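You operate a simulated robot arm through the tools that you are given. There is no shell and no other tool. Be economical: measure what you need, move in short steps, check, and stop when the job is done.

You run a simulated two-armed robot. Do the job below in one go: nothing can be reset, and whatever is moved stays where it is left.

Task
Sift the flour into the blue tub and stir it to a batter with water.
Fine: hold the sifter while you crank it empty; stand it on the dresser; tub two thirds full; jug and spoon go back.

The check looks at the end state, three seconds after you hand in, the way a careful person would. Anything else that was tipped, shoved, dropped, spilled or broken makes it a failure.

Robot
Two 7-joint arms with two-finger parallel grippers on one trunk, on a base that drives. Base frame: it is fixed to the floor where the robot stands at the start and does not move with it; the origin is under the middle of the robot, x ahead of it, y to its left, z up. Lengths are in mm, angles in degrees, forces in N, time in s.
The left shoulder is at the start at [70, 163, 1145], the right one opposite. With the tool pointing down near the work surface each hand reaches from about 380 to 880 mm from the robot's upright axis, wherever it stands, measured 20 degrees to its own side. Places, roughly: crank of the side crank sifter [500, 0, 900]; top of the side dresser [500, 100, 800]. Payload 3.43 kg a hand.
Tool frame (each hand has its own): the origin (TCP) lies between the finger pads and is the grasp point; the fingertips stand 34 mm ahead of it; z points along the fingers, y is the line along which they close. Largest opening 128 mm; finger width 24, thickness 12; the body of the gripper, 48 by 130 mm, starts 96 mm behind the TCP.
Orientation is that of the tool frame in the base frame, as a unit quaternion [w, x, y, z]. With the fingers straight down and closing along the base's y, the tool's x points along the base's -x, its y along +y and its z along -z.

Tools
- The arms move only by the tool play_rows. It takes "left_targets", "right_targets" or both (then of equal length, played together; a hand with none holds still); each is a list of rows, each a list of 7 numbers: the shift along the tool's x, y, z in units of 30 mm (1.0 is 30 mm), then the turn, a rotation vector about the tool's x, y, z in units of 8 degrees (1.0 is 8 degrees), then the finger opening in mm, from 0 to 128. In form: [[x, y, z, rx, ry, rz, gripper], ...]. A call has 1 to 12 rows; each row shifts and turns the commanded pose from where the row before left it, along the tool's axes as they then stand. A call with a number of a shift or a turn outside -1 to 1 is refused whole. Each row takes 0.2 s and may step no farther than 50 mm and 8.6 degrees from the row before; otherwise, or with a gripper value out of range, the whole call is refused. Where a pose cannot be reached the arm comes as near as it can. A force on the tool above 40 N (or 10 N above the force at the start of the call, whichever is more), or a blocked arm, ends the call early, and 0.2 s more pass. Each finger travels about 153 mm/s and halts on what it meets, pressing with about 30 N; the grip force reading is that of the motor and also rises with nothing between the fingers. The clock runs only during rows and for 0.2 s after the last one: add rows that do not move to give the fingers time. The reply holds the time, the measured pose of the TCP, the force on the tool along the base axes, the opening and the grip force, in the units named above and with some noise.
- Cameras (640 x 400 px; columns grow to the right, rows downward): "scene" is now at [133.7, 0.2, 1360.8]; the picture's right is [-0.00, -1.00, 0.00], its down [-0.67, 0.00, -0.74] and it looks along [0.74, -0.00, -0.67] (base axes); focal length 214 px, centre (320, 200). "left" rides on the left gripper at [76, 11, -160] in its tool frame; the picture's right is [-0.15, 0.99, 0.00], its down [-0.88, -0.13, -0.46] and it looks along [-0.45, -0.07, 0.89] (tool axes); focal length 234 px, centre (320, 200). "right" rides on the right gripper at [76, -11, -160] in its tool frame; the picture's right is [0.15, 0.99, 0.00], its down [-0.88, 0.13, -0.46] and it looks along [-0.45, 0.07, 0.89] (tool axes); focal length 234 px, centre (320, 200). There is no depth. A picture from a camera that has moved, and an enlarged one, comes with that camera's place and axes in the base frame and with its lens.
- get_image(camera): a new picture of that camera. No time passes.
- slide_trunk(by): slides the trunk up (or, below 0, down) by that many mm; the arms and the scene camera ride with it, the base frame stays. It gives what a move gives, with no picture.
- roll_base(legs): drives the robot by 1 to 6 legs, each [ahead, left, turn to the left] in mm, mm and degrees, along the robot's own axes; the way and the turn of a leg run together, so that a leg with both is an arc; at most 1500 mm and 180 degrees a leg. The arms and the cameras ride along, it lands a little off, and it stops where it bumps. It gives what a move gives.
- aim_head(pan, tilt): turns the head with the scene camera to pan (to the left, within 86 degrees either way) and tilt (down, from -29 to 69), counted from straight ahead of the robot. It gives what a move gives.
- inspect(camera, box): a new picture of the part [left, top, right, bottom] of that camera's present view, enlarged. No time passes.
- sign_off(): hands the job in; it is judged then, once.

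Work in short steps. Places have to be worked out from the pictures, the camera data and where the tool is seen: move nearer, look again, correct. Check each grasp and each placing, and mend what went wrong. You have 120 turns and 92 pictures in all, those below and enlarged ones among them. Open the grippers and draw the arms clear of the work before you hand the job in, unless the task says otherwise; then end with one line.

The tools are called after "Emit:" as a command line: name --argument value ..., lists and objects as JSON in quotes. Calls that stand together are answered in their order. play_rows: Moves the arms, as the interface text tells. Its arguments: {"type":"object","properties":{"left_targets":{"type":"array"},"right_targets":{"type":"array"}},"required":[]} The other tools are called the same way: slide_trunk (by) slides the trunk up or down; roll_base (legs) drives the base; aim_head (pan, tilt) turns the head that bears the scene camera; get_image (camera) takes a picture; inspect (camera, box) takes an enlarged picture of a part of a camera's view; sign_off () hands the job in.

At the start:

```text
clock: 0.0
left_tool_pos: [543.4, 368.6, 1243.5]
left_orientation: [-0.001, -0.001, 1.0, 0.0]
left_ft_force: [0.0, 0.1, 0.4]
left_gripper_width: 128.0
left_grip_force: 0.0
right_tool_pos: [501.5, -141.6, 1162.0]
right_orientation: [0.0, 0.0, 1.0, 0.0]
right_ft_force: [0.2, -0.1, 0.5]
right_gripper_width: 127.9
right_grip_force: 0.1
trunk travel left (down, up): [-625.0, 315.0]
robot x, y, heading: [0.0, 2.0, 0.2]
head pan, tilt: [0.0, 41.9]
```

scene: 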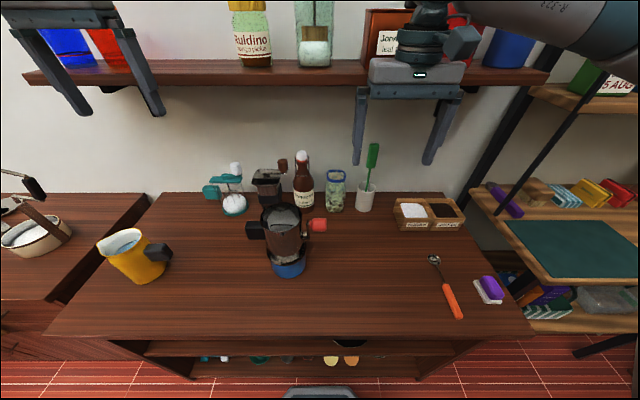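
right: 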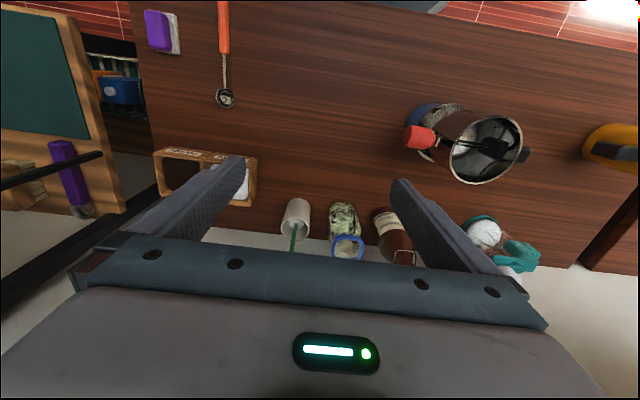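
left: 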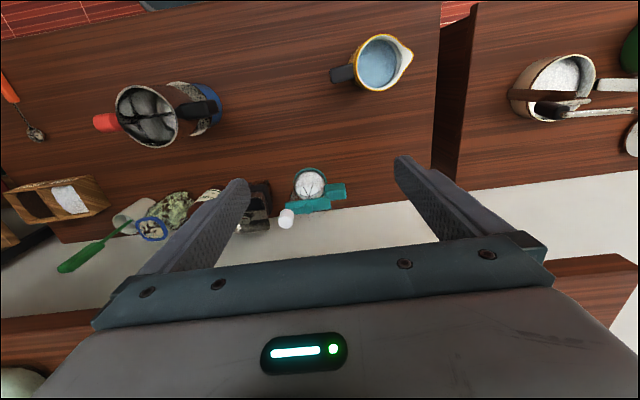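

I'll look closer at the sifter/tub and at the items on the left before moving anything.

Emit:
inspect --camera "scene" --box '[200, 140, 360, 290]'

Emit:
inspect --camera "left" --box '[80, 20, 440, 240]'

Emit:
inspect --camera "right" --box '[380, 80, 640, 240]'

Emit:
inspect --camera "scene" --box '[0, 160, 200, 300]'

```text
2.67 times, centred on (280, 215) of scene
camera zoom: at [133.7, 0.2, 1360.8], right [0.0, -1.0, 0.0], down [-0.67, 0.0, -0.74], along [0.74, 0.0, -0.67], focal length 572 px, centre (427, 160)
```

zoom: 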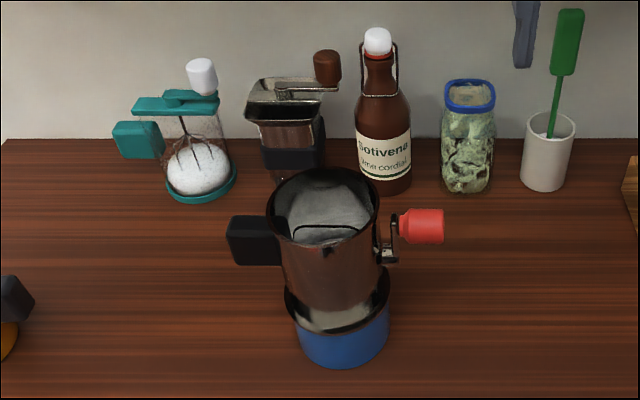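

```text
1.78 times, centred on (260, 130) of left
camera zoom: at [467.1, 379.4, 1403.5], right [0.15, 0.99, 0.0], down [0.88, -0.13, 0.46], along [0.45, -0.07, -0.89], focal length 416 px, centre (427, 324)
```

zoom: 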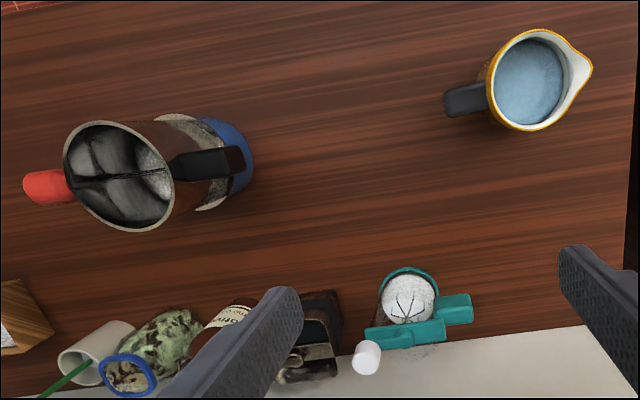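

```text
2.46 times, centred on (510, 160) of right
camera zoom: at [426.5, -152.1, 1322.0], right [-0.15, 0.99, 0.0], down [0.88, 0.13, 0.46], along [0.45, 0.07, -0.89], focal length 576 px, centre (-148, 298)
```

zoom: 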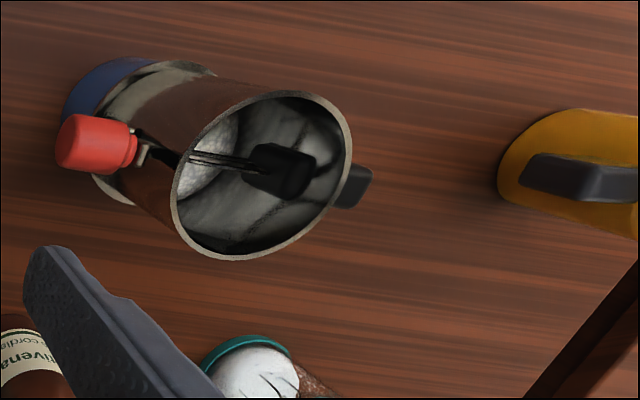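

```text
2.86 times, centred on (100, 230) of scene
camera zoom: at [133.7, 0.2, 1360.8], right [0.0, -1.0, 0.0], down [-0.67, 0.0, -0.74], along [0.74, 0.0, -0.67], focal length 613 px, centre (949, 114)
```

zoom: 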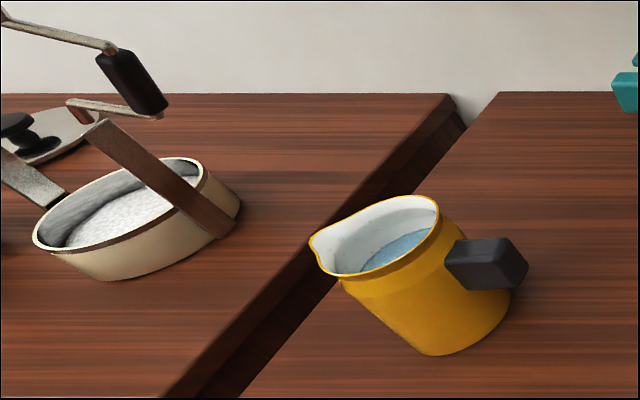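

Both cameras agree on a knob near [476, 5, 972], a sifter rim centre near [478, 92, 1000] and a black handle near [480, 160, 957]. I'll turn both hands 90° so they close along x, with cameras facing the sifter, and come down slightly while staying clear.

Emit:
play_rows --right_targets '[[0, 0, 0.05, 0, 0, -0.9375, 128], [0, 0, 0.05, 0, 0, -0.9375, 128], [0, 0, 0.05, 0, 0, -0.9375, 128], [0, 0, 0.05, 0, 0, -0.9375, 128], [0, 0, 0.05, 0, 0, -0.9375, 128], [0, 0, 0.05, 0, 0, -0.9375, 128], [0, 0, 0.05, 0, 0, -0.9375, 128], [0, 0, 0.05, 0, 0, -0.9375, 128], [0, 0, 0.05, 0, 0, -0.9375, 128], [0, 0, 0.05, 0, 0, -0.9375, 128], [0, 0, 0.05, 0, 0, -0.9375, 128], [0, 0, 0.05, 0, 0, -0.9375, 128]]' --left_targets '[[0, 0, 0.25, 0, 0, 0.9375, 128], [0, 0, 0.25, 0, 0, 0.9375, 128], [0, 0, 0.25, 0, 0, 0.9375, 128], [0, 0, 0.25, 0, 0, 0.9375, 128], [0, 0, 0.25, 0, 0, 0.9375, 128], [0, 0, 0.25, 0, 0, 0.9375, 128], [0, 0, 0.25, 0, 0, 0.9375, 128], [0, 0, 0.25, 0, 0, 0.9375, 128], [0, 0, 0.25, 0, 0, 0.9375, 128], [0, 0, 0.25, 0, 0, 0.9375, 128], [0, 0, 0.25, 0, 0, 0.9375, 128], [0, 0, 0.25, 0, 0, 0.9375, 128]]'

Emit:
get_image --camera "right"

Emit:
get_image --camera "left"

```text
clock: 2.6
left_tool_pos: [542.6, 370.8, 1152.8]
left_orientation: [0.002, 0.707, 0.707, 0.001]
left_ft_force: [0.9, 0.2, -0.3]
left_gripper_width: 127.8
left_grip_force: 0.0
right_tool_pos: [447.0, -113.8, 1133.5]
right_orientation: [0.0, -0.707, 0.707, -0.001]
right_ft_force: [-1.0, 0.3, 1.1]
right_gripper_width: 127.9
right_grip_force: 0.1
right hand out of reach, approached as far as the arm can: row 11, 12
trunk travel left (down, up): [-625.0, 315.0]
robot x, y, heading: [-1.0, 1.1, -0.1]
head pan, tilt: [0.0, 41.9]
```

```text
84 pictures are left
camera right: at [458.4, -189.0, 1293.6], right [-0.99, -0.14, 0.0], down [-0.13, 0.88, 0.46], along [-0.06, 0.45, -0.89], focal length 234 px, centre (320, 200)
```

right: 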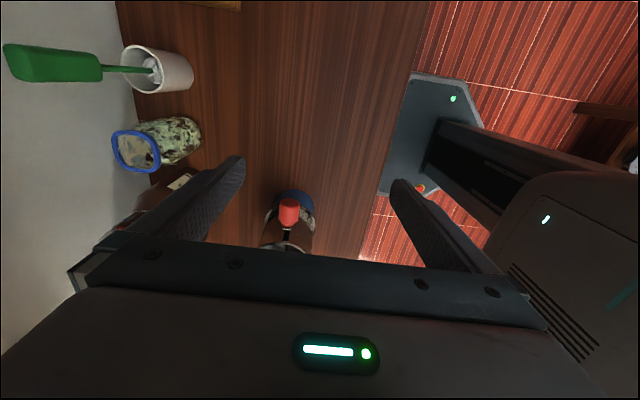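

```text
83 pictures are left
camera left: at [554.3, 445.6, 1312.8], right [0.99, -0.15, 0.0], down [-0.13, -0.88, 0.46], along [-0.07, -0.45, -0.89], focal length 234 px, centre (320, 200)
```

left: 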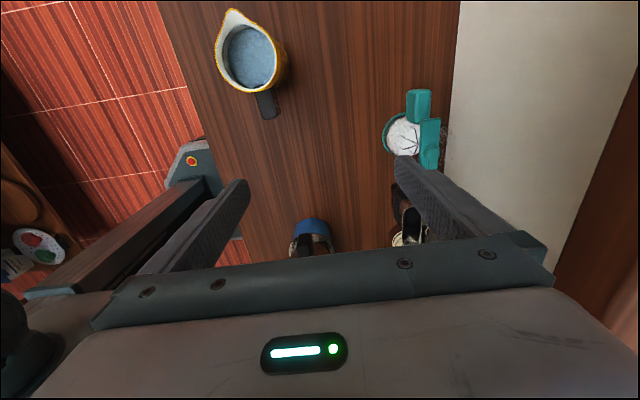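

The right hand reached only x=447 at that height; lower down should be easier. I'll move both hands in, above the knob and above the handle, with fingertips still above the rim.

Emit:
play_rows --right_targets '[[-0.75, -0.19, 0.4, 0, 0, 0, 128], [-0.75, -0.19, 0.4, 0, 0, 0, 128], [-0.75, -0.19, 0.3, 0, 0, 0, 128], [-0.75, -0.19, 0.2, 0, 0, 0, 128], [0, 0, 0, 0, 0, 0, 128], [0, 0, 0, 0, 0, 0, 128]]' --left_targets '[[-0.85, -0.34, 0.4, 0, 0, 0, 128], [-0.85, -0.34, 0.4, 0, 0, 0, 128], [-0.85, -0.34, 0.4, 0, 0, 0, 128], [-0.85, -0.34, 0.4, 0, 0, 0, 128], [-0.85, -0.34, 0.3, 0, 0, 0, 128], [-0.85, -0.34, 0.3, 0, 0, 0, 128]]'

Emit:
get_image --camera "right"

Emit:
get_image --camera "left"

Emit:
get_image --camera "scene"

```text
clock: 4.0
left_tool_pos: [480.7, 216.8, 1088.5]
left_orientation: [0.0, 0.706, 0.708, 0.0]
left_ft_force: [-0.2, -0.1, -0.7]
left_gripper_width: 128.1
left_grip_force: 0.0
right_tool_pos: [471.9, -24.9, 1094.1]
right_orientation: [0.001, -0.707, 0.708, 0.001]
right_ft_force: [0.0, 0.1, -0.4]
right_gripper_width: 128.2
right_grip_force: 0.1
trunk travel left (down, up): [-625.0, 315.0]
robot x, y, heading: [-3.5, -2.8, 0.0]
head pan, tilt: [0.0, 41.9]
```

```text
82 pictures are left
camera right: at [482.5, -101.2, 1253.6], right [-0.99, -0.15, 0.0], down [-0.13, 0.88, 0.46], along [-0.07, 0.45, -0.89], focal length 234 px, centre (320, 200)
```

right: 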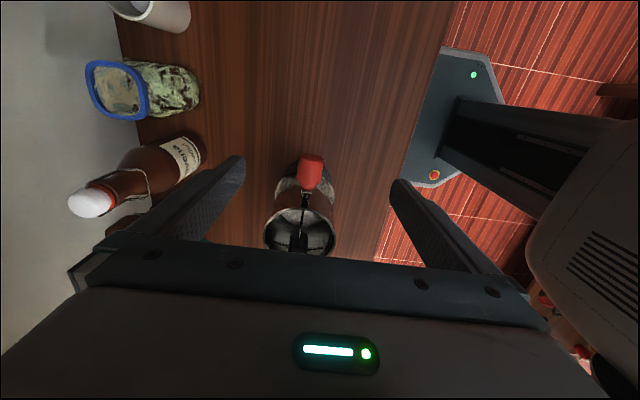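

```text
81 pictures are left
camera left: at [492.7, 291.7, 1248.9], right [0.99, -0.15, 0.0], down [-0.13, -0.88, 0.46], along [-0.07, -0.45, -0.89], focal length 234 px, centre (320, 200)
```

left: 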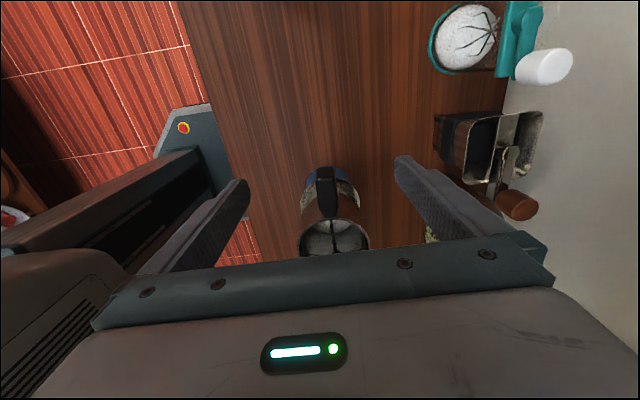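

```text
80 pictures are left
camera scene: at [133.9, -0.7, 1360.8], right [0.0, -1.0, 0.0], down [-0.67, 0.0, -0.74], along [0.74, 0.0, -0.67], focal length 214 px, centre (320, 200)
```

scene: 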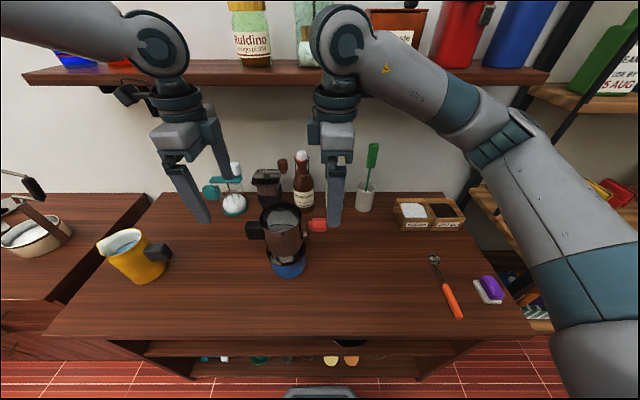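

The hands are above the sifter's two sides. I'll zoom in on the knob, the handle and the sifter inside.

Emit:
inspect --camera "right" --box '[250, 140, 350, 260]'

Emit:
inspect --camera "left" --box '[280, 150, 390, 260]'

Emit:
inspect --camera "scene" --box '[230, 190, 340, 285]'

```text
3.33 times, centred on (300, 200) of right
camera zoom: at [482.5, -101.2, 1253.6], right [-0.99, -0.15, 0.0], down [-0.13, 0.88, 0.46], along [-0.07, 0.45, -0.89], focal length 781 px, centre (387, 200)
```

zoom: 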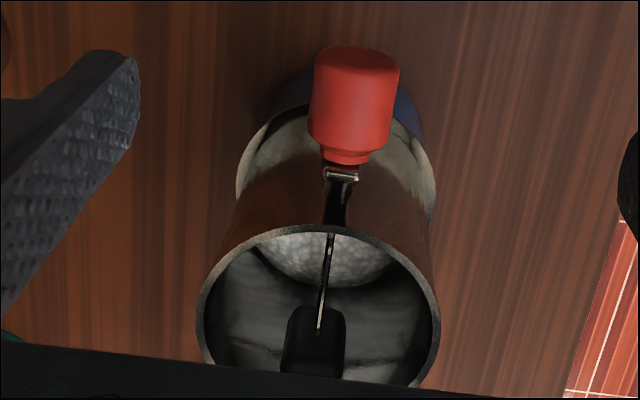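

```text
3.64 times, centred on (335, 205) of left
camera zoom: at [492.7, 291.7, 1248.9], right [0.99, -0.15, 0.0], down [-0.13, -0.88, 0.46], along [-0.07, -0.45, -0.89], focal length 852 px, centre (266, 182)
```

zoom: 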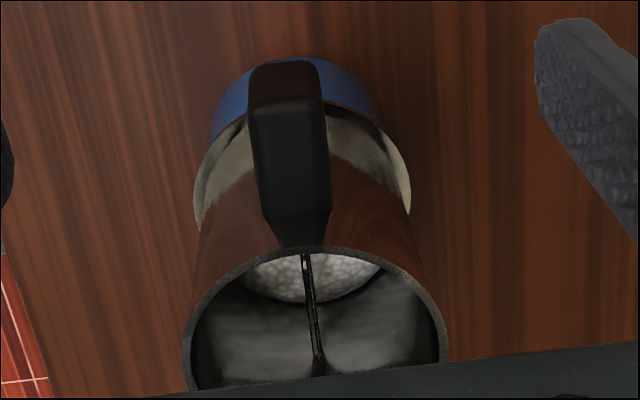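

```text
4.21 times, centred on (285, 238) of scene
camera zoom: at [133.9, -0.7, 1360.8], right [0.0, -1.0, 0.0], down [-0.67, 0.0, -0.74], along [0.74, 0.0, -0.67], focal length 903 px, centre (467, 42)
```

zoom: 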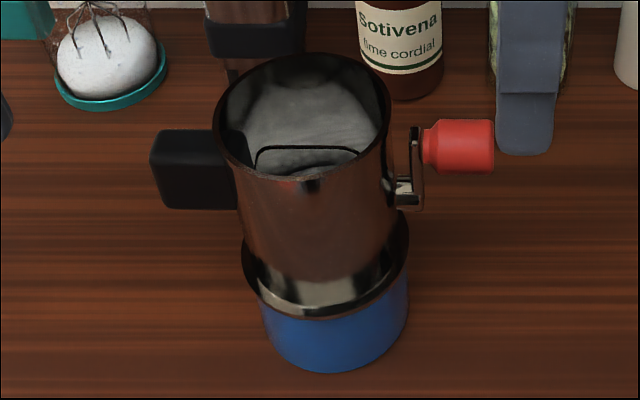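

The knob is at about [479, 3, 968] (Ø34, lying along y), its axle near z 927, and the handle block at about [480, 162, 950] (27 wide). I'll lower both hands around them, fingers part open, without gripping yet.

Emit:
play_rows --left_targets '[[-0.9, 0, 0, 0, 0, 0, 80], [-0.85, 0, 0, 0, 0, 0, 80], [0, 0, 0.8, 0, 0, 0, 80], [0, 0, 0.8, 0, 0, 0, 80], [0, 0, 0.8, 0, 0, 0, 80], [0, 0, 0.8, 0, 0, 0, 80], [0, 0, 0.8, 0, 0, 0, 80], [0, 0, 0.5, 0, 0, 0, 80], [0, 0, 0, 0, 0, 0, 80]]' --right_targets '[[-0.45, -0.12, 0, 0, 0, 0, 80], [-0.4, -0.12, 0, 0, 0, 0, 80], [0, 0, 0.7, 0, 0, 0, 80], [0, 0, 0.7, 0, 0, 0, 80], [0, 0, 0.7, 0, 0, 0, 80], [0, 0, 0.7, 0, 0, 0, 80], [0, 0, 0.7, 0, 0, 0, 80], [0, 0, 0.6, 0, 0, 0, 80], [0, 0, 0, 0, 0, 0, 80]]'

Emit:
get_image --camera "left"

Emit:
get_image --camera "right"

```text
clock: 6.0
left_tool_pos: [483.4, 162.1, 951.9]
left_orientation: [-0.001, 0.706, 0.708, -0.001]
left_ft_force: [0.5, 0.3, 0.7]
left_gripper_width: 80.2
left_grip_force: 0.0
right_tool_pos: [477.1, 2.1, 972.0]
right_orientation: [0.001, -0.707, 0.707, -0.001]
right_ft_force: [0.1, 1.1, 0.0]
right_gripper_width: 80.0
right_grip_force: 0.1
trunk travel left (down, up): [-625.0, 315.0]
robot x, y, heading: [-1.9, 0.3, -0.1]
head pan, tilt: [0.0, 41.9]
```

```text
76 pictures are left
camera left: at [494.2, 237.5, 1112.1], right [0.99, -0.15, 0.0], down [-0.13, -0.88, 0.46], along [-0.07, -0.45, -0.89], focal length 234 px, centre (320, 200)
```

left: 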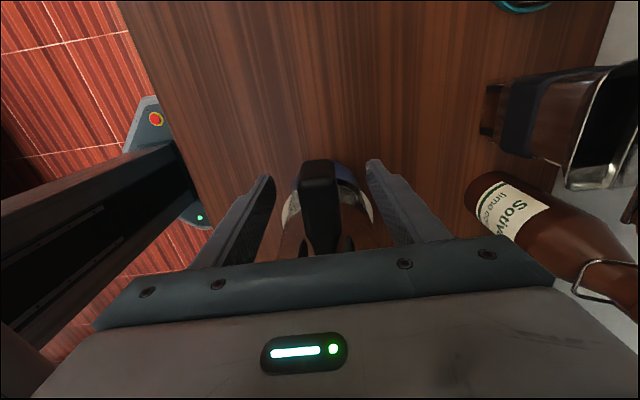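

```text
75 pictures are left
camera right: at [488.5, -73.5, 1131.8], right [-0.99, -0.15, 0.0], down [-0.13, 0.88, 0.46], along [-0.07, 0.45, -0.89], focal length 234 px, centre (320, 200)
```

right: 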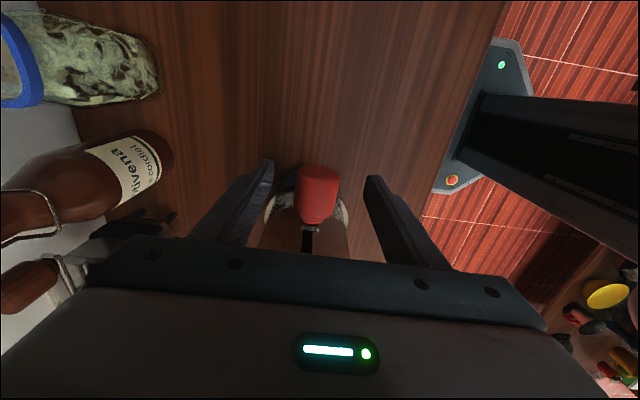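

Both the handle and the knob sit centred between the fingers. I'll close the left on the handle first, gently.

Emit:
play_rows --left_targets '[[0, 0, 0, 0, 0, 0, 50], [0, 0, 0, 0, 0, 0, 36], [0, 0, 0, 0, 0, 0, 30], [0, 0, 0, 0, 0, 0, 24], [0, 0, 0, 0, 0, 0, 15], [0, 0, 0, 0, 0, 0, 10], [0, 0, 0, 0, 0, 0, 10]]'

Emit:
play_rows --right_targets '[[0, 0, 0, 0, 0, 0, 50], [0, 0, 0, 0, 0, 0, 40], [0, 0, 0, 0, 0, 0, 32], [0, 0, 0, 0, 0, 0, 24], [0, 0, 0, 0, 0, 0, 15], [0, 0, 0, 0, 0, 0, 15]]'

Emit:
get_image --camera "scene"

```text
clock: 7.6
left_tool_pos: [484.4, 161.3, 953.4]
left_orientation: [0.0, 0.707, 0.707, 0.0]
left_ft_force: [-1.6, 0.3, -0.9]
left_gripper_width: 27.9
left_grip_force: 30.1
right_tool_pos: [476.6, 2.7, 971.3]
right_orientation: [0.001, -0.707, 0.708, 0.0]
right_ft_force: [-0.1, 0.2, 0.7]
right_gripper_width: 79.8
right_grip_force: 0.2
trunk travel left (down, up): [-625.0, 315.0]
robot x, y, heading: [-1.0, -0.8, 0.1]
head pan, tilt: [0.0, 41.9]
```

```text
clock: 9.0
left_tool_pos: [482.7, 162.7, 952.2]
left_orientation: [0.0, 0.707, 0.707, -0.001]
left_ft_force: [-0.4, -1.1, -2.4]
left_gripper_width: 27.7
left_grip_force: 29.6
right_tool_pos: [478.3, 1.8, 972.5]
right_orientation: [0.0, -0.706, 0.708, 0.0]
right_ft_force: [-0.3, 1.0, 1.3]
right_gripper_width: 30.4
right_grip_force: 29.6
trunk travel left (down, up): [-625.0, 315.0]
robot x, y, heading: [-3.2, -1.8, 0.1]
head pan, tilt: [0.0, 41.9]
```

```text
74 pictures are left
camera scene: at [133.8, 0.2, 1360.8], right [0.0, -1.0, 0.0], down [-0.67, 0.0, -0.74], along [0.74, 0.0, -0.67], focal length 214 px, centre (320, 200)
```

scene: 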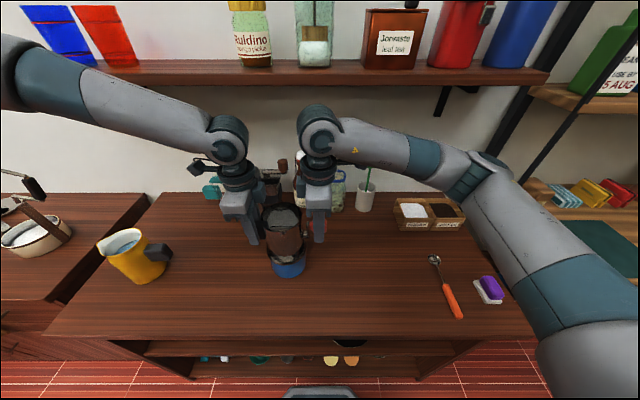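

Both grips are firm at 28 and 30 mm with low forces. I'll try a small 30° arc of the crank (radius about 40 about an axle near z 930) and read the forces.

Emit:
play_rows --right_targets '[[0, -0.23, 0.02, 0, 0, 0, 15], [0, -0.226, 0.06, 0, 0, 0, 15], [0, -0.21, 0.1, 0, 0, 0, 15], [0, 0, 0, 0, 0, 0, 15]]' --left_targets '[[0, 0, 0, 0, 0, 0, 10], [0, 0, 0, 0, 0, 0, 10], [0, 0, 0, 0, 0, 0, 10], [0, 0, 0, 0, 0, 0, 10]]'

Emit:
inspect --camera "right" --box '[220, 130, 420, 260]'

```text
clock: 10.0
left_tool_pos: [484.2, 161.9, 951.5]
left_orientation: [0.0, 0.706, 0.708, -0.001]
left_ft_force: [-0.4, -1.7, -2.0]
left_gripper_width: 27.7
left_grip_force: 30.0
right_tool_pos: [477.9, 2.0, 971.3]
right_orientation: [0.0, -0.706, 0.708, 0.0]
right_ft_force: [-0.5, 0.3, 1.3]
right_gripper_width: 30.3
right_grip_force: 29.8
right hand out of reach, approached as far as the arm can: row 1, 2, 3
trunk travel left (down, up): [-625.0, 315.0]
robot x, y, heading: [1.9, -0.7, 0.4]
head pan, tilt: [0.0, 41.9]
```

```text
3.08 times, centred on (320, 195) of right
camera zoom: at [488.8, -73.5, 1131.9], right [-0.99, -0.15, 0.0], down [-0.13, 0.88, 0.46], along [-0.07, 0.45, -0.89], focal length 720 px, centre (320, 215)
```

zoom: 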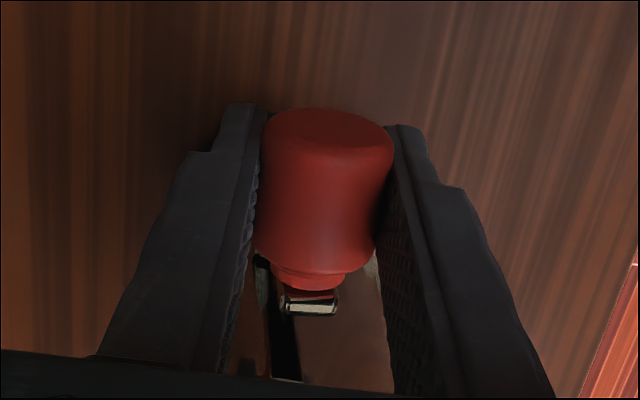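

The right arm can't reach further forward in this wrist pose, and it reaches further the lower the hand is relative to the shoulder. I'll release both, slide the trunk up 150 (a clean straight lift off), and come down again relative to the higher shoulders.

Emit:
play_rows --right_targets '[[0, 0, 0, 0, 0, 0, 45], [0, 0, 0, 0, 0, 0, 80], [0, 0, 0, 0, 0, 0, 80]]' --left_targets '[[0, 0, 0, 0, 0, 0, 45], [0, 0, 0, 0, 0, 0, 80], [0, 0, 0, 0, 0, 0, 80]]'

Emit:
slide_trunk --by 150

Emit:
play_rows --right_targets '[[0, -0.5, 0, 0, 0, 0, 80], [0, -0.5, 0, 0, 0, 0, 80], [0, -0.5, 0, 0, 0, 0, 80], [0, 0, 0, 0, 0, 0, 80]]'

```text
clock: 10.8
left_tool_pos: [483.1, 162.7, 952.7]
left_orientation: [0.001, 0.706, 0.708, 0.0]
left_ft_force: [0.4, 0.6, 0.0]
left_gripper_width: 79.8
left_grip_force: 0.1
right_tool_pos: [477.8, 2.5, 972.8]
right_orientation: [0.0, -0.706, 0.708, 0.0]
right_ft_force: [1.0, -0.2, 0.0]
right_gripper_width: 79.8
right_grip_force: 0.0
trunk travel left (down, up): [-625.0, 315.0]
robot x, y, heading: [1.6, 0.8, 0.0]
head pan, tilt: [0.0, 41.9]
```

```text
clock: 12.6
left_tool_pos: [484.2, 162.9, 1102.6]
left_orientation: [-0.001, 0.706, 0.708, 0.0]
left_ft_force: [-0.5, -0.5, -0.3]
left_gripper_width: 80.2
left_grip_force: 0.1
right_tool_pos: [478.2, 1.9, 1122.6]
right_orientation: [0.0, -0.706, 0.708, 0.0]
right_ft_force: [0.5, 0.9, 0.1]
right_gripper_width: 79.8
right_grip_force: 0.1
trunk travel left (down, up): [-775.0, 165.0]
robot x, y, heading: [-0.8, -2.4, 0.1]
head pan, tilt: [0.0, 41.9]
```

```text
clock: 13.6
left_tool_pos: [484.0, 163.0, 1101.7]
left_orientation: [-0.001, 0.707, 0.708, 0.0]
left_ft_force: [-0.2, 0.2, -1.1]
left_gripper_width: 79.8
left_grip_force: 0.1
right_tool_pos: [477.5, 1.6, 1121.6]
right_orientation: [-0.001, -0.707, 0.708, 0.0]
right_ft_force: [0.5, 0.1, -0.6]
right_gripper_width: 80.0
right_grip_force: 0.1
right hand out of reach, approached as far as the arm can: row 1, 2, 3
trunk travel left (down, up): [-775.0, 165.0]
robot x, y, heading: [1.0, -0.4, 0.2]
head pan, tilt: [0.0, 41.9]
```

I'll test whether +x becomes reachable 55 mm lower, still above the knob.

Emit:
play_rows --right_targets '[[0, 0, 0.9, 0, 0, 0, 80], [0, 0, 0.9, 0, 0, 0, 80], [0, -0.5, 0, 0, 0, 0, 80], [0, -0.5, 0, 0, 0, 0, 80], [0, -0.5, 0, 0, 0, 0, 80], [0, 0, 0, 0, 0, 0, 80]]'

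```text
clock: 14.9
left_tool_pos: [483.6, 162.0, 1102.2]
left_orientation: [0.001, 0.706, 0.708, 0.001]
left_ft_force: [-0.1, -1.2, 0.2]
left_gripper_width: 80.1
left_grip_force: 0.1
right_tool_pos: [478.0, 1.4, 1067.7]
right_orientation: [0.0, -0.706, 0.708, -0.001]
right_ft_force: [-0.4, -0.1, -0.4]
right_gripper_width: 80.3
right_grip_force: 0.0
right hand out of reach, approached as far as the arm can: row 3, 4, 5
trunk travel left (down, up): [-775.0, 165.0]
robot x, y, heading: [0.8, 1.6, 0.1]
head pan, tilt: [0.0, 41.9]
```

The limit is at x≈478 regardless of height, so it's a wrist-twist limit. I'll try the opposite twist for the right hand, turning 180° in place above the knob.

Emit:
play_rows --right_targets '[[0, 0, 0, 0, 0, 0.9375, 80], [0, 0, 0, 0, 0, 0.9375, 80], [0, 0, 0, 0, 0, 0.9375, 80], [0, 0, 0, 0, 0, 0.9375, 80], [0, 0, 0, 0, 0, 0.9375, 80], [0, 0, 0, 0, 0, 0.9375, 80], [0, 0, 0, 0, 0, 0.9375, 80], [0, 0, 0, 0, 0, 0.9375, 80], [0, 0, 0, 0, 0, 0.9375, 80], [0, 0, 0, 0, 0, 0.9375, 80], [0, 0, 0, 0, 0, 0.9375, 80], [0, 0, 0, 0, 0, 0.9375, 80]]'

Emit:
play_rows --right_targets '[[0, 0, 0, 0, 0, 0.9375, 80], [0, 0, 0, 0, 0, 0.9375, 80], [0, 0, 0, 0, 0, 0.9375, 80], [0, 0, 0, 0, 0, 0.9375, 80], [0, 0, 0, 0, 0, 0.9375, 80], [0, 0, 0, 0, 0, 0.9375, 80], [0, 0, 0, 0, 0, 0.9375, 80], [0, 0, 0, 0, 0, 0.9375, 80], [0, 0, 0, 0, 0, 0.9375, 80], [0, 0, 0, 0, 0, 0.9375, 80], [0, 0, 0, 0, 0, 0.9375, 80], [0, 0, 0, 0, 0, 0.9375, 80]]'

Emit:
play_rows --right_targets '[[0, 0.5, 0, 0, 0, 0, 80], [0, 0.5, 0, 0, 0, 0, 80], [0, 0.5, 0, 0, 0, 0, 80], [0, 0, 0, 0, 0, 0, 80]]'

```text
clock: 17.6
left_tool_pos: [483.4, 162.0, 1101.9]
left_orientation: [0.001, 0.706, 0.708, 0.0]
left_ft_force: [0.0, 0.6, 0.0]
left_gripper_width: 80.0
left_grip_force: 0.1
right_tool_pos: [478.6, 3.2, 1068.8]
right_orientation: [0.0, 0.001, 1.0, 0.001]
right_ft_force: [-0.1, -0.3, -0.5]
right_gripper_width: 80.1
right_grip_force: 0.0
trunk travel left (down, up): [-775.0, 165.0]
robot x, y, heading: [-1.9, -0.6, -0.1]
head pan, tilt: [0.0, 41.9]
```

```text
clock: 20.1
left_tool_pos: [482.8, 163.4, 1102.7]
left_orientation: [0.0, 0.706, 0.708, -0.001]
left_ft_force: [-0.4, -0.4, 0.8]
left_gripper_width: 79.7
left_grip_force: 0.1
right_tool_pos: [479.0, 4.0, 1068.2]
right_orientation: [0.0, 0.708, 0.706, 0.001]
right_ft_force: [-0.4, 1.1, -1.1]
right_gripper_width: 80.4
right_grip_force: 0.0
trunk travel left (down, up): [-775.0, 165.0]
robot x, y, heading: [1.3, 0.0, 0.2]
head pan, tilt: [0.0, 41.9]
```

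```text
clock: 21.1
left_tool_pos: [483.5, 162.4, 1101.8]
left_orientation: [0.0, 0.707, 0.708, 0.0]
left_ft_force: [0.5, 0.0, -0.4]
left_gripper_width: 79.9
left_grip_force: 0.0
right_tool_pos: [524.2, 3.3, 1068.2]
right_orientation: [0.0, 0.708, 0.707, 0.0]
right_ft_force: [0.2, -0.6, 0.1]
right_gripper_width: 79.8
right_grip_force: 0.0
trunk travel left (down, up): [-775.0, 165.0]
robot x, y, heading: [-0.2, 1.4, -0.4]
head pan, tilt: [0.0, 41.9]
```

The opposite twist works, reaching x=524. I'll check reach on the near side (x=434), then return over the knob and lower both hands.

Emit:
play_rows --right_targets '[[0, -1, 0, 0, 0, 0, 80], [0, -1, 0, 0, 0, 0, 80], [0, -1, 0, 0, 0, 0, 80], [0, 0.75, 0, 0, 0, 0, 80], [0, 0.75, 0, 0, 0, 0, 80], [0, 0, 0, 0, 0, 0, 80]]'

Emit:
play_rows --right_targets '[[0, 0, 0.6, 0, 0, 0, 80], [0, 0, 0.6, 0, 0, 0, 80], [0, 0, 0.6, 0, 0, 0, 80], [0, 0, 0.6, 0, 0, 0, 80], [0, 0, 0.6, 0, 0, 0, 80], [-0.05, 0, 0.25, 0, 0, 0, 80], [0, 0, 0, 0, 0, 0, 80]]' --left_targets '[[0, 0, 0.8, 0, 0, 0, 80], [0, 0, 0.8, 0, 0, 0, 80], [0, 0, 0.8, 0, 0, 0, 80], [0, 0, 0.8, 0, 0, 0, 80], [0, 0, 0.8, 0, 0, 0, 80], [0, 0, 0.8, 0, 0, 0, 80], [0, 0, 0.2, 0, 0, 0, 80]]'

Emit:
get_image --camera "right"

Emit:
get_image --camera "left"

```text
clock: 22.6
left_tool_pos: [483.4, 161.3, 1103.3]
left_orientation: [0.0, 0.707, 0.707, 0.0]
left_ft_force: [-1.3, -0.3, -0.2]
left_gripper_width: 80.3
left_grip_force: 0.1
right_tool_pos: [477.6, 5.4, 1067.6]
right_orientation: [0.0, 0.708, 0.706, 0.0]
right_ft_force: [0.6, -0.7, -0.2]
right_gripper_width: 80.1
right_grip_force: 0.1
trunk travel left (down, up): [-775.0, 165.0]
robot x, y, heading: [0.5, -0.8, -0.1]
head pan, tilt: [0.0, 41.9]
```

```text
clock: 24.1
left_tool_pos: [476.9, 195.7, 975.6]
left_orientation: [0.0, 0.707, 0.708, -0.001]
left_ft_force: [-0.7, 1.0, -0.1]
left_gripper_width: 79.8
left_grip_force: 0.0
left hand out of reach, approached as far as the arm can: row 4, 5, 6, 7
right_tool_pos: [478.5, 2.5, 969.4]
right_orientation: [-0.001, 0.708, 0.706, 0.001]
right_ft_force: [0.5, -0.6, -0.5]
right_gripper_width: 80.1
right_grip_force: 0.1
trunk travel left (down, up): [-775.0, 165.0]
robot x, y, heading: [3.7, 0.8, -0.1]
head pan, tilt: [0.0, 41.9]
```

```text
72 pictures are left
camera right: at [466.9, 78.6, 1130.4], right [0.99, 0.15, 0.0], down [0.13, -0.88, 0.46], along [0.07, -0.45, -0.89], focal length 234 px, centre (320, 200)
```

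right: 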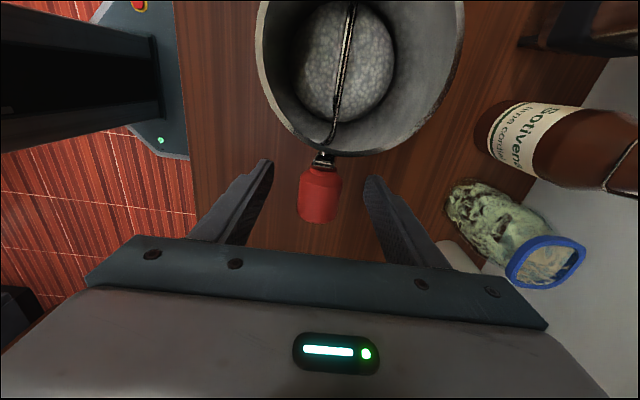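

```text
71 pictures are left
camera left: at [486.9, 270.9, 1135.4], right [0.99, -0.15, 0.0], down [-0.13, -0.88, 0.46], along [-0.07, -0.45, -0.89], focal length 234 px, centre (320, 200)
```

left: 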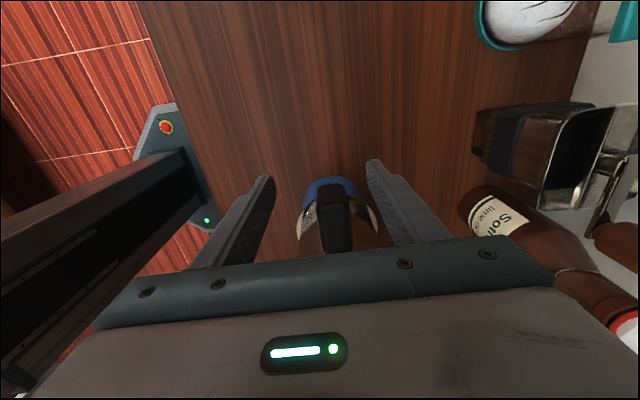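

Lower relative to the shoulder is worse for the left hand, so I'll raise both hands 150 and return the trunk down to its original height, keeping the right hand's new twist.

Emit:
play_rows --right_targets '[[0, 0, -0.85, 0, 0, 0, 80], [0, 0, -0.85, 0, 0, 0, 80], [0, 0, -0.85, 0, 0, 0, 80], [0, 0, -0.85, 0, 0, 0, 80], [0, 0, -0.85, 0, 0, 0, 80], [0, 0, -0.75, 0, 0, 0, 80]]' --left_targets '[[0, 0, -0.85, 0, 0, 0, 80], [0, 0, -0.85, 0, 0, 0, 80], [0, 0, -0.85, 0, 0, 0, 80], [0, 0, -0.85, 0, 0, 0, 80], [0, 0, -0.85, 0, 0, 0, 80], [0, 0, -0.75, 0, 0, 0, 80]]'

Emit:
slide_trunk --by -150

```text
clock: 25.6
left_tool_pos: [476.2, 196.0, 1127.6]
left_orientation: [0.001, 0.707, 0.707, 0.0]
left_ft_force: [0.1, -0.6, -0.8]
left_gripper_width: 79.8
left_grip_force: 0.1
right_tool_pos: [476.2, 0.6, 1121.6]
right_orientation: [0.001, 0.707, 0.707, 0.001]
right_ft_force: [-0.3, -0.2, 0.3]
right_gripper_width: 80.2
right_grip_force: 0.0
trunk travel left (down, up): [-775.0, 165.0]
robot x, y, heading: [1.6, -2.7, -0.2]
head pan, tilt: [0.0, 41.9]
```

```text
clock: 27.3
left_tool_pos: [476.7, 195.7, 976.3]
left_orientation: [0.001, 0.707, 0.708, -0.001]
left_ft_force: [-0.1, 0.1, 0.2]
left_gripper_width: 80.1
left_grip_force: 0.0
right_tool_pos: [476.6, 0.8, 970.7]
right_orientation: [0.0, 0.708, 0.706, 0.001]
right_ft_force: [-0.7, 0.7, 1.2]
right_gripper_width: 80.0
right_grip_force: 0.1
trunk travel left (down, up): [-625.0, 315.0]
robot x, y, heading: [-1.5, -1.8, -0.0]
head pan, tilt: [0.0, 41.9]
```

Now the left hand moves onto the handle and both close.

Emit:
play_rows --left_targets '[[-0.55, 0.1, 0.4, 0, 0, 0, 80], [-0.58, 0.1, 0.43, 0, 0, 0, 80], [0, 0, 0, 0, 0, 0, 60], [0, 0, 0, 0, 0, 0, 40], [0, 0, 0, 0, 0, 0, 30], [0, 0, 0, 0, 0, 0, 15], [0, 0, 0, 0, 0, 0, 10], [0, 0, 0, 0, 0, 0, 10]]'

Emit:
play_rows --right_targets '[[0.03, 0.05, 0.05, 0, 0, 0, 60], [0, 0, 0, 0, 0, 0, 45], [0, 0, 0, 0, 0, 0, 35], [0, 0, 0, 0, 0, 0, 28], [0, 0, 0, 0, 0, 0, 15], [0, 0, 0, 0, 0, 0, 15]]'

Emit:
play_rows --right_targets '[[0, 0.23, 0.02, 0, 0, 0, 15], [0, 0.226, 0.06, 0, 0, 0, 15], [0, 0.21, 0.1, 0, 0, 0, 15], [0, 0, 0, 0, 0, 0, 15]]'

Emit:
get_image --camera "right"

```text
clock: 29.1
left_tool_pos: [483.2, 162.0, 950.8]
left_orientation: [0.0, 0.706, 0.708, 0.0]
left_ft_force: [0.7, 0.1, -0.7]
left_gripper_width: 27.9
left_grip_force: 30.0
right_tool_pos: [477.2, 1.5, 971.0]
right_orientation: [0.0, 0.708, 0.707, 0.0]
right_ft_force: [0.0, -0.6, 0.0]
right_gripper_width: 80.1
right_grip_force: 0.1
trunk travel left (down, up): [-625.0, 315.0]
robot x, y, heading: [-2.6, 0.3, -0.0]
head pan, tilt: [0.0, 41.9]
```

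```text
clock: 30.5
left_tool_pos: [482.6, 161.7, 951.5]
left_orientation: [0.001, 0.707, 0.707, 0.001]
left_ft_force: [-0.1, 0.4, -0.4]
left_gripper_width: 27.8
left_grip_force: 30.2
right_tool_pos: [479.2, 2.2, 968.8]
right_orientation: [0.001, 0.708, 0.706, 0.0]
right_ft_force: [-0.9, 0.6, -0.1]
right_gripper_width: 30.2
right_grip_force: 29.7
trunk travel left (down, up): [-625.0, 315.0]
robot x, y, heading: [0.1, -0.2, 0.0]
head pan, tilt: [0.0, 41.9]
```

```text
clock: 31.5
left_tool_pos: [482.5, 162.5, 950.8]
left_orientation: [0.0, 0.707, 0.707, 0.0]
left_ft_force: [-3.8, -0.1, -1.7]
left_gripper_width: 28.0
left_grip_force: 29.7
right_tool_pos: [498.9, 1.5, 964.4]
right_orientation: [0.0, 0.708, 0.706, 0.001]
right_ft_force: [8.3, -1.2, 15.9]
right_gripper_width: 30.4
right_grip_force: 30.2
trunk travel left (down, up): [-625.0, 315.0]
robot x, y, heading: [0.8, 0.1, 0.2]
head pan, tilt: [0.0, 41.9]
```

```text
70 pictures are left
camera right: at [488.0, 78.2, 1125.1], right [0.99, 0.14, 0.0], down [0.13, -0.88, 0.45], along [0.07, -0.45, -0.89], focal length 234 px, centre (320, 200)
```

right: 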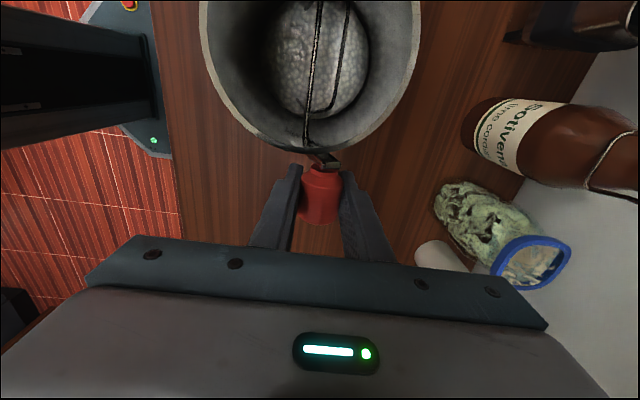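

The crank turns (agitator rotated, white flour visible). The force is radially outward, so the true radius is a bit over 40; I'll continue with R≈45 to 60°.

Emit:
play_rows --right_targets '[[0, 0.2, 0.12, 0, 0, 0, 15], [0, 0.193, 0.14, 0, 0, 0, 15], [0, 0.12, 0.15, 0, 0, 0, 15], [0, 0.12, 0.16, 0, 0, 0, 15], [0, 0, 0, 0, 0, 0, 15]]'

```text
clock: 32.7
left_tool_pos: [482.1, 161.8, 952.5]
left_orientation: [0.001, 0.707, 0.707, -0.001]
left_ft_force: [-8.4, -4.0, 3.0]
left_gripper_width: 27.8
left_grip_force: 29.9
right_tool_pos: [517.3, 1.8, 947.2]
right_orientation: [0.0, 0.708, 0.706, 0.0]
right_ft_force: [11.6, 5.0, 5.3]
right_gripper_width: 30.5
right_grip_force: 29.8
trunk travel left (down, up): [-625.0, 315.0]
robot x, y, heading: [-0.1, 1.9, 0.2]
head pan, tilt: [0.0, 41.9]
```

Force is still radially outward by about 12 N; I'll use R≈47.5 to 100°.

Emit:
play_rows --right_targets '[[0, 0.15, 0.25, 0, 0, 0, 15], [0, 0.11, 0.31, 0, 0, 0, 15], [0, 0.02, 0.27, 0, 0, 0, 15], [0, -0.02, 0.28, 0, 0, 0, 15], [0, 0, 0, 0, 0, 0, 15]]'

```text
clock: 33.9
left_tool_pos: [483.4, 162.2, 952.6]
left_orientation: [0.001, 0.707, 0.707, 0.001]
left_ft_force: [8.3, -4.2, 0.0]
left_gripper_width: 27.7
left_grip_force: 30.0
right_tool_pos: [524.4, 3.0, 914.5]
right_orientation: [-0.001, 0.707, 0.708, -0.001]
right_ft_force: [-11.7, 3.0, 3.7]
right_gripper_width: 30.4
right_grip_force: 30.1
trunk travel left (down, up): [-625.0, 315.0]
robot x, y, heading: [1.0, -0.9, 0.1]
head pan, tilt: [0.0, 41.9]
```

Now slightly too far out, so R≈45. I'll continue to 180°.

Emit:
play_rows --right_targets '[[0, -0.26, 0.373, 0, 0, 0, 15], [0, -0.24, 0.31, 0, 0, 0, 15], [0, -0.31, 0.24, 0, 0, 0, 15], [0, -0.363, 0.15, 0, 0, 0, 15], [0, -0.387, 0.05, 0, 0, 0, 15], [0, 0, 0, 0, 0, 0, 15]]'

Emit:
get_image --camera "right"

```text
clock: 35.3
left_tool_pos: [481.7, 162.3, 952.0]
left_orientation: [0.0, 0.707, 0.707, 0.001]
left_ft_force: [5.3, -7.3, 0.2]
left_gripper_width: 27.8
left_grip_force: 29.9
right_tool_pos: [480.2, 2.1, 882.1]
right_orientation: [0.001, 0.708, 0.706, 0.002]
right_ft_force: [4.0, 4.1, 31.8]
right_gripper_width: 30.4
right_grip_force: 29.7
trunk travel left (down, up): [-625.0, 315.0]
robot x, y, heading: [-1.7, 2.4, 0.0]
head pan, tilt: [0.0, 41.9]
```

```text
69 pictures are left
camera right: at [468.1, 77.6, 1042.1], right [0.99, 0.14, 0.0], down [0.13, -0.88, 0.45], along [0.07, -0.45, -0.89], focal length 234 px, centre (320, 200)
```

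right: 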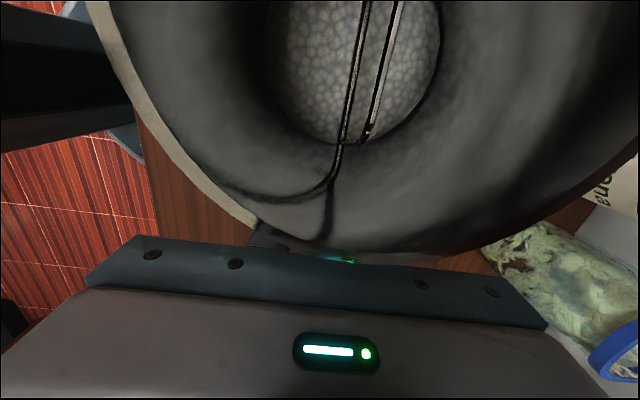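

Fz=32 N up means the bottom is nearer: R≈43.2, centre near [480.7, 925.6]. I'll continue with the corrected circle to 270°.

Emit:
play_rows --right_targets '[[0, -0.323, -0.153, 0, 0, 0, 15], [0, -0.347, -0.143, 0, 0, 0, 15], [0, -0.297, -0.23, 0, 0, 0, 15], [0, -0.23, -0.297, 0, 0, 0, 15], [0, -0.143, -0.347, 0, 0, 0, 15], [0, -0.05, -0.373, 0, 0, 0, 15], [0, 0, 0, 0, 0, 0, 15]]'

```text
clock: 36.9
left_tool_pos: [482.1, 163.2, 952.7]
left_orientation: [-0.001, 0.707, 0.707, 0.0]
left_ft_force: [-10.0, -3.5, 9.6]
left_gripper_width: 28.3
left_grip_force: 29.8
right_tool_pos: [437.5, 2.9, 926.3]
right_orientation: [0.0, 0.708, 0.706, -0.001]
right_ft_force: [13.1, 3.5, 0.2]
right_gripper_width: 30.9
right_grip_force: 29.5
trunk travel left (down, up): [-625.0, 315.0]
robot x, y, heading: [5.3, 0.5, 0.1]
head pan, tilt: [0.0, 41.9]
```

Centre is refined to about [481.7, 925.8], R≈42.8. I'll finish this turn and then run one full turn.

Emit:
play_rows --right_targets '[[0, 0.097, -0.377, 0, 0, 0, 15], [0, 0.14, -0.343, 0, 0, 0, 15], [0, 0.227, -0.297, 0, 0, 0, 15], [0, 0.297, -0.227, 0, 0, 0, 15], [0, 0.343, -0.14, 0, 0, 0, 15], [0, 0.37, -0.05, 0, 0, 0, 15], [0, 0, 0, 0, 0, 0, 15]]'

Emit:
play_rows --right_targets '[[0, 0.713, 0.191, 0, 0, 0, 15], [0, 0.522, 0.522, 0, 0, 0, 15], [0, 0.191, 0.713, 0, 0, 0, 15], [0, -0.191, 0.713, 0, 0, 0, 15], [0, -0.522, 0.522, 0, 0, 0, 15], [0, -0.713, 0.191, 0, 0, 0, 15], [0, -0.713, -0.191, 0, 0, 0, 15], [0, -0.522, -0.522, 0, 0, 0, 15], [0, -0.191, -0.713, 0, 0, 0, 15], [0, 0.191, -0.713, 0, 0, 0, 15], [0, 0.522, -0.522, 0, 0, 0, 15], [0, 0.713, -0.191, 0, 0, 0, 15]]'

Emit:
get_image --camera "right"

```text
clock: 38.5
left_tool_pos: [483.2, 161.4, 950.0]
left_orientation: [0.0, 0.707, 0.707, 0.0]
left_ft_force: [1.6, 17.9, -3.7]
left_gripper_width: 27.7
left_grip_force: 29.5
right_tool_pos: [482.5, 2.9, 970.4]
right_orientation: [0.0, 0.708, 0.707, 0.0]
right_ft_force: [-1.6, -17.4, 2.2]
right_gripper_width: 30.5
right_grip_force: 30.0
trunk travel left (down, up): [-625.0, 315.0]
robot x, y, heading: [-1.2, 0.7, 0.3]
head pan, tilt: [0.0, 41.9]
```

```text
clock: 41.1
left_tool_pos: [484.8, 162.8, 952.0]
left_orientation: [0.001, 0.707, 0.708, 0.0]
left_ft_force: [1.8, -1.8, 1.3]
left_gripper_width: 27.9
left_grip_force: 29.9
right_tool_pos: [480.7, 3.0, 969.8]
right_orientation: [-0.002, 0.707, 0.707, 0.0]
right_ft_force: [-1.4, 2.0, -1.3]
right_gripper_width: 30.2
right_grip_force: 29.6
trunk travel left (down, up): [-625.0, 315.0]
robot x, y, heading: [2.2, 0.6, -0.1]
head pan, tilt: [0.0, 41.9]
```

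```text
68 pictures are left
camera right: at [470.0, 78.9, 1129.4], right [0.99, 0.15, 0.0], down [0.13, -0.88, 0.45], along [0.07, -0.45, -0.89], focal length 234 px, centre (320, 200)
```

right: 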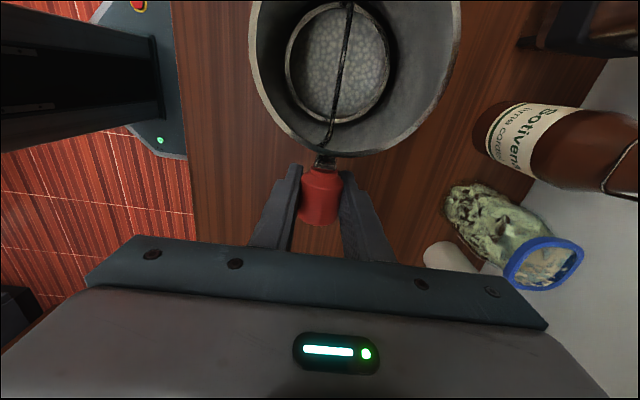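

The turn is smooth and the flour level has dropped (a ring is now visible). I'll crank three more turns.

Emit:
play_rows --right_targets '[[0, 0.713, 0.191, 0, 0, 0, 15], [0, 0.522, 0.522, 0, 0, 0, 15], [0, 0.191, 0.713, 0, 0, 0, 15], [0, -0.191, 0.713, 0, 0, 0, 15], [0, -0.522, 0.522, 0, 0, 0, 15], [0, -0.713, 0.191, 0, 0, 0, 15], [0, -0.713, -0.191, 0, 0, 0, 15], [0, -0.522, -0.522, 0, 0, 0, 15], [0, -0.191, -0.713, 0, 0, 0, 15], [0, 0.191, -0.713, 0, 0, 0, 15], [0, 0.522, -0.522, 0, 0, 0, 15], [0, 0.713, -0.191, 0, 0, 0, 15]]'

Emit:
play_rows --right_targets '[[0, 0.713, 0.191, 0, 0, 0, 15], [0, 0.522, 0.522, 0, 0, 0, 15], [0, 0.191, 0.713, 0, 0, 0, 15], [0, -0.191, 0.713, 0, 0, 0, 15], [0, -0.522, 0.522, 0, 0, 0, 15], [0, -0.713, 0.191, 0, 0, 0, 15], [0, -0.713, -0.191, 0, 0, 0, 15], [0, -0.522, -0.522, 0, 0, 0, 15], [0, -0.191, -0.713, 0, 0, 0, 15], [0, 0.191, -0.713, 0, 0, 0, 15], [0, 0.522, -0.522, 0, 0, 0, 15], [0, 0.713, -0.191, 0, 0, 0, 15]]'

Emit:
play_rows --right_targets '[[0, 0.713, 0.191, 0, 0, 0, 15], [0, 0.522, 0.522, 0, 0, 0, 15], [0, 0.191, 0.713, 0, 0, 0, 15], [0, -0.191, 0.713, 0, 0, 0, 15], [0, -0.522, 0.522, 0, 0, 0, 15], [0, -0.713, 0.191, 0, 0, 0, 15], [0, -0.713, -0.191, 0, 0, 0, 15], [0, -0.522, -0.522, 0, 0, 0, 15], [0, -0.191, -0.713, 0, 0, 0, 15], [0, 0.191, -0.713, 0, 0, 0, 15], [0, 0.522, -0.522, 0, 0, 0, 15], [0, 0.713, -0.191, 0, 0, 0, 15]]'

Emit:
inspect --camera "right" --box '[240, 0, 480, 160]'

```text
clock: 43.7
left_tool_pos: [483.7, 163.8, 951.5]
left_orientation: [0.0, 0.707, 0.708, -0.001]
left_ft_force: [2.1, -12.0, -0.7]
left_gripper_width: 27.8
left_grip_force: 29.7
right_tool_pos: [480.4, 2.5, 968.6]
right_orientation: [-0.001, 0.707, 0.708, -0.001]
right_ft_force: [-1.3, 12.2, -0.5]
right_gripper_width: 30.3
right_grip_force: 29.8
trunk travel left (down, up): [-625.0, 315.0]
robot x, y, heading: [0.4, 1.6, -0.2]
head pan, tilt: [0.0, 41.9]
```

```text
clock: 46.3
left_tool_pos: [483.0, 162.6, 952.2]
left_orientation: [0.001, 0.707, 0.708, 0.0]
left_ft_force: [2.4, -4.6, 2.9]
left_gripper_width: 28.0
left_grip_force: 30.3
right_tool_pos: [481.5, 2.1, 968.8]
right_orientation: [0.0, 0.708, 0.706, -0.002]
right_ft_force: [-0.4, 4.7, -4.0]
right_gripper_width: 30.1
right_grip_force: 29.9
trunk travel left (down, up): [-625.0, 315.0]
robot x, y, heading: [2.2, 2.6, 0.4]
head pan, tilt: [0.0, 41.9]
```

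```text
clock: 48.9
left_tool_pos: [481.9, 162.6, 952.7]
left_orientation: [0.0, 0.707, 0.708, 0.001]
left_ft_force: [1.8, 11.0, -1.3]
left_gripper_width: 27.9
left_grip_force: 30.1
right_tool_pos: [481.4, 3.0, 968.4]
right_orientation: [-0.001, 0.708, 0.706, 0.0]
right_ft_force: [-0.9, -11.9, 7.4]
right_gripper_width: 30.3
right_grip_force: 30.1
trunk travel left (down, up): [-625.0, 315.0]
robot x, y, heading: [0.3, -2.6, 0.0]
head pan, tilt: [0.0, 41.9]
```

```text
2.50 times, centred on (360, 80) of right
camera zoom: at [470.6, 78.4, 1128.5], right [0.99, 0.14, 0.0], down [0.13, -0.88, 0.46], along [0.07, -0.45, -0.89], focal length 585 px, centre (220, 500)
```

zoom: 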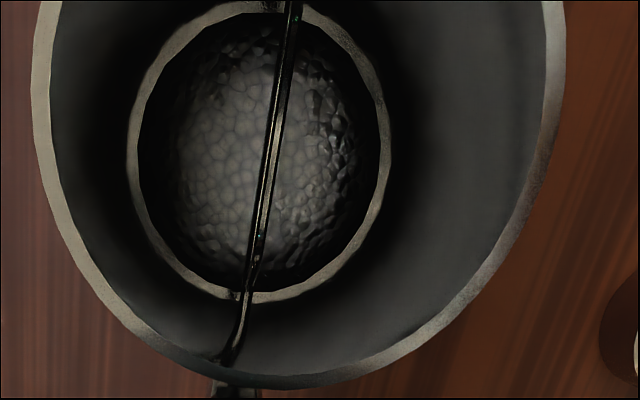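

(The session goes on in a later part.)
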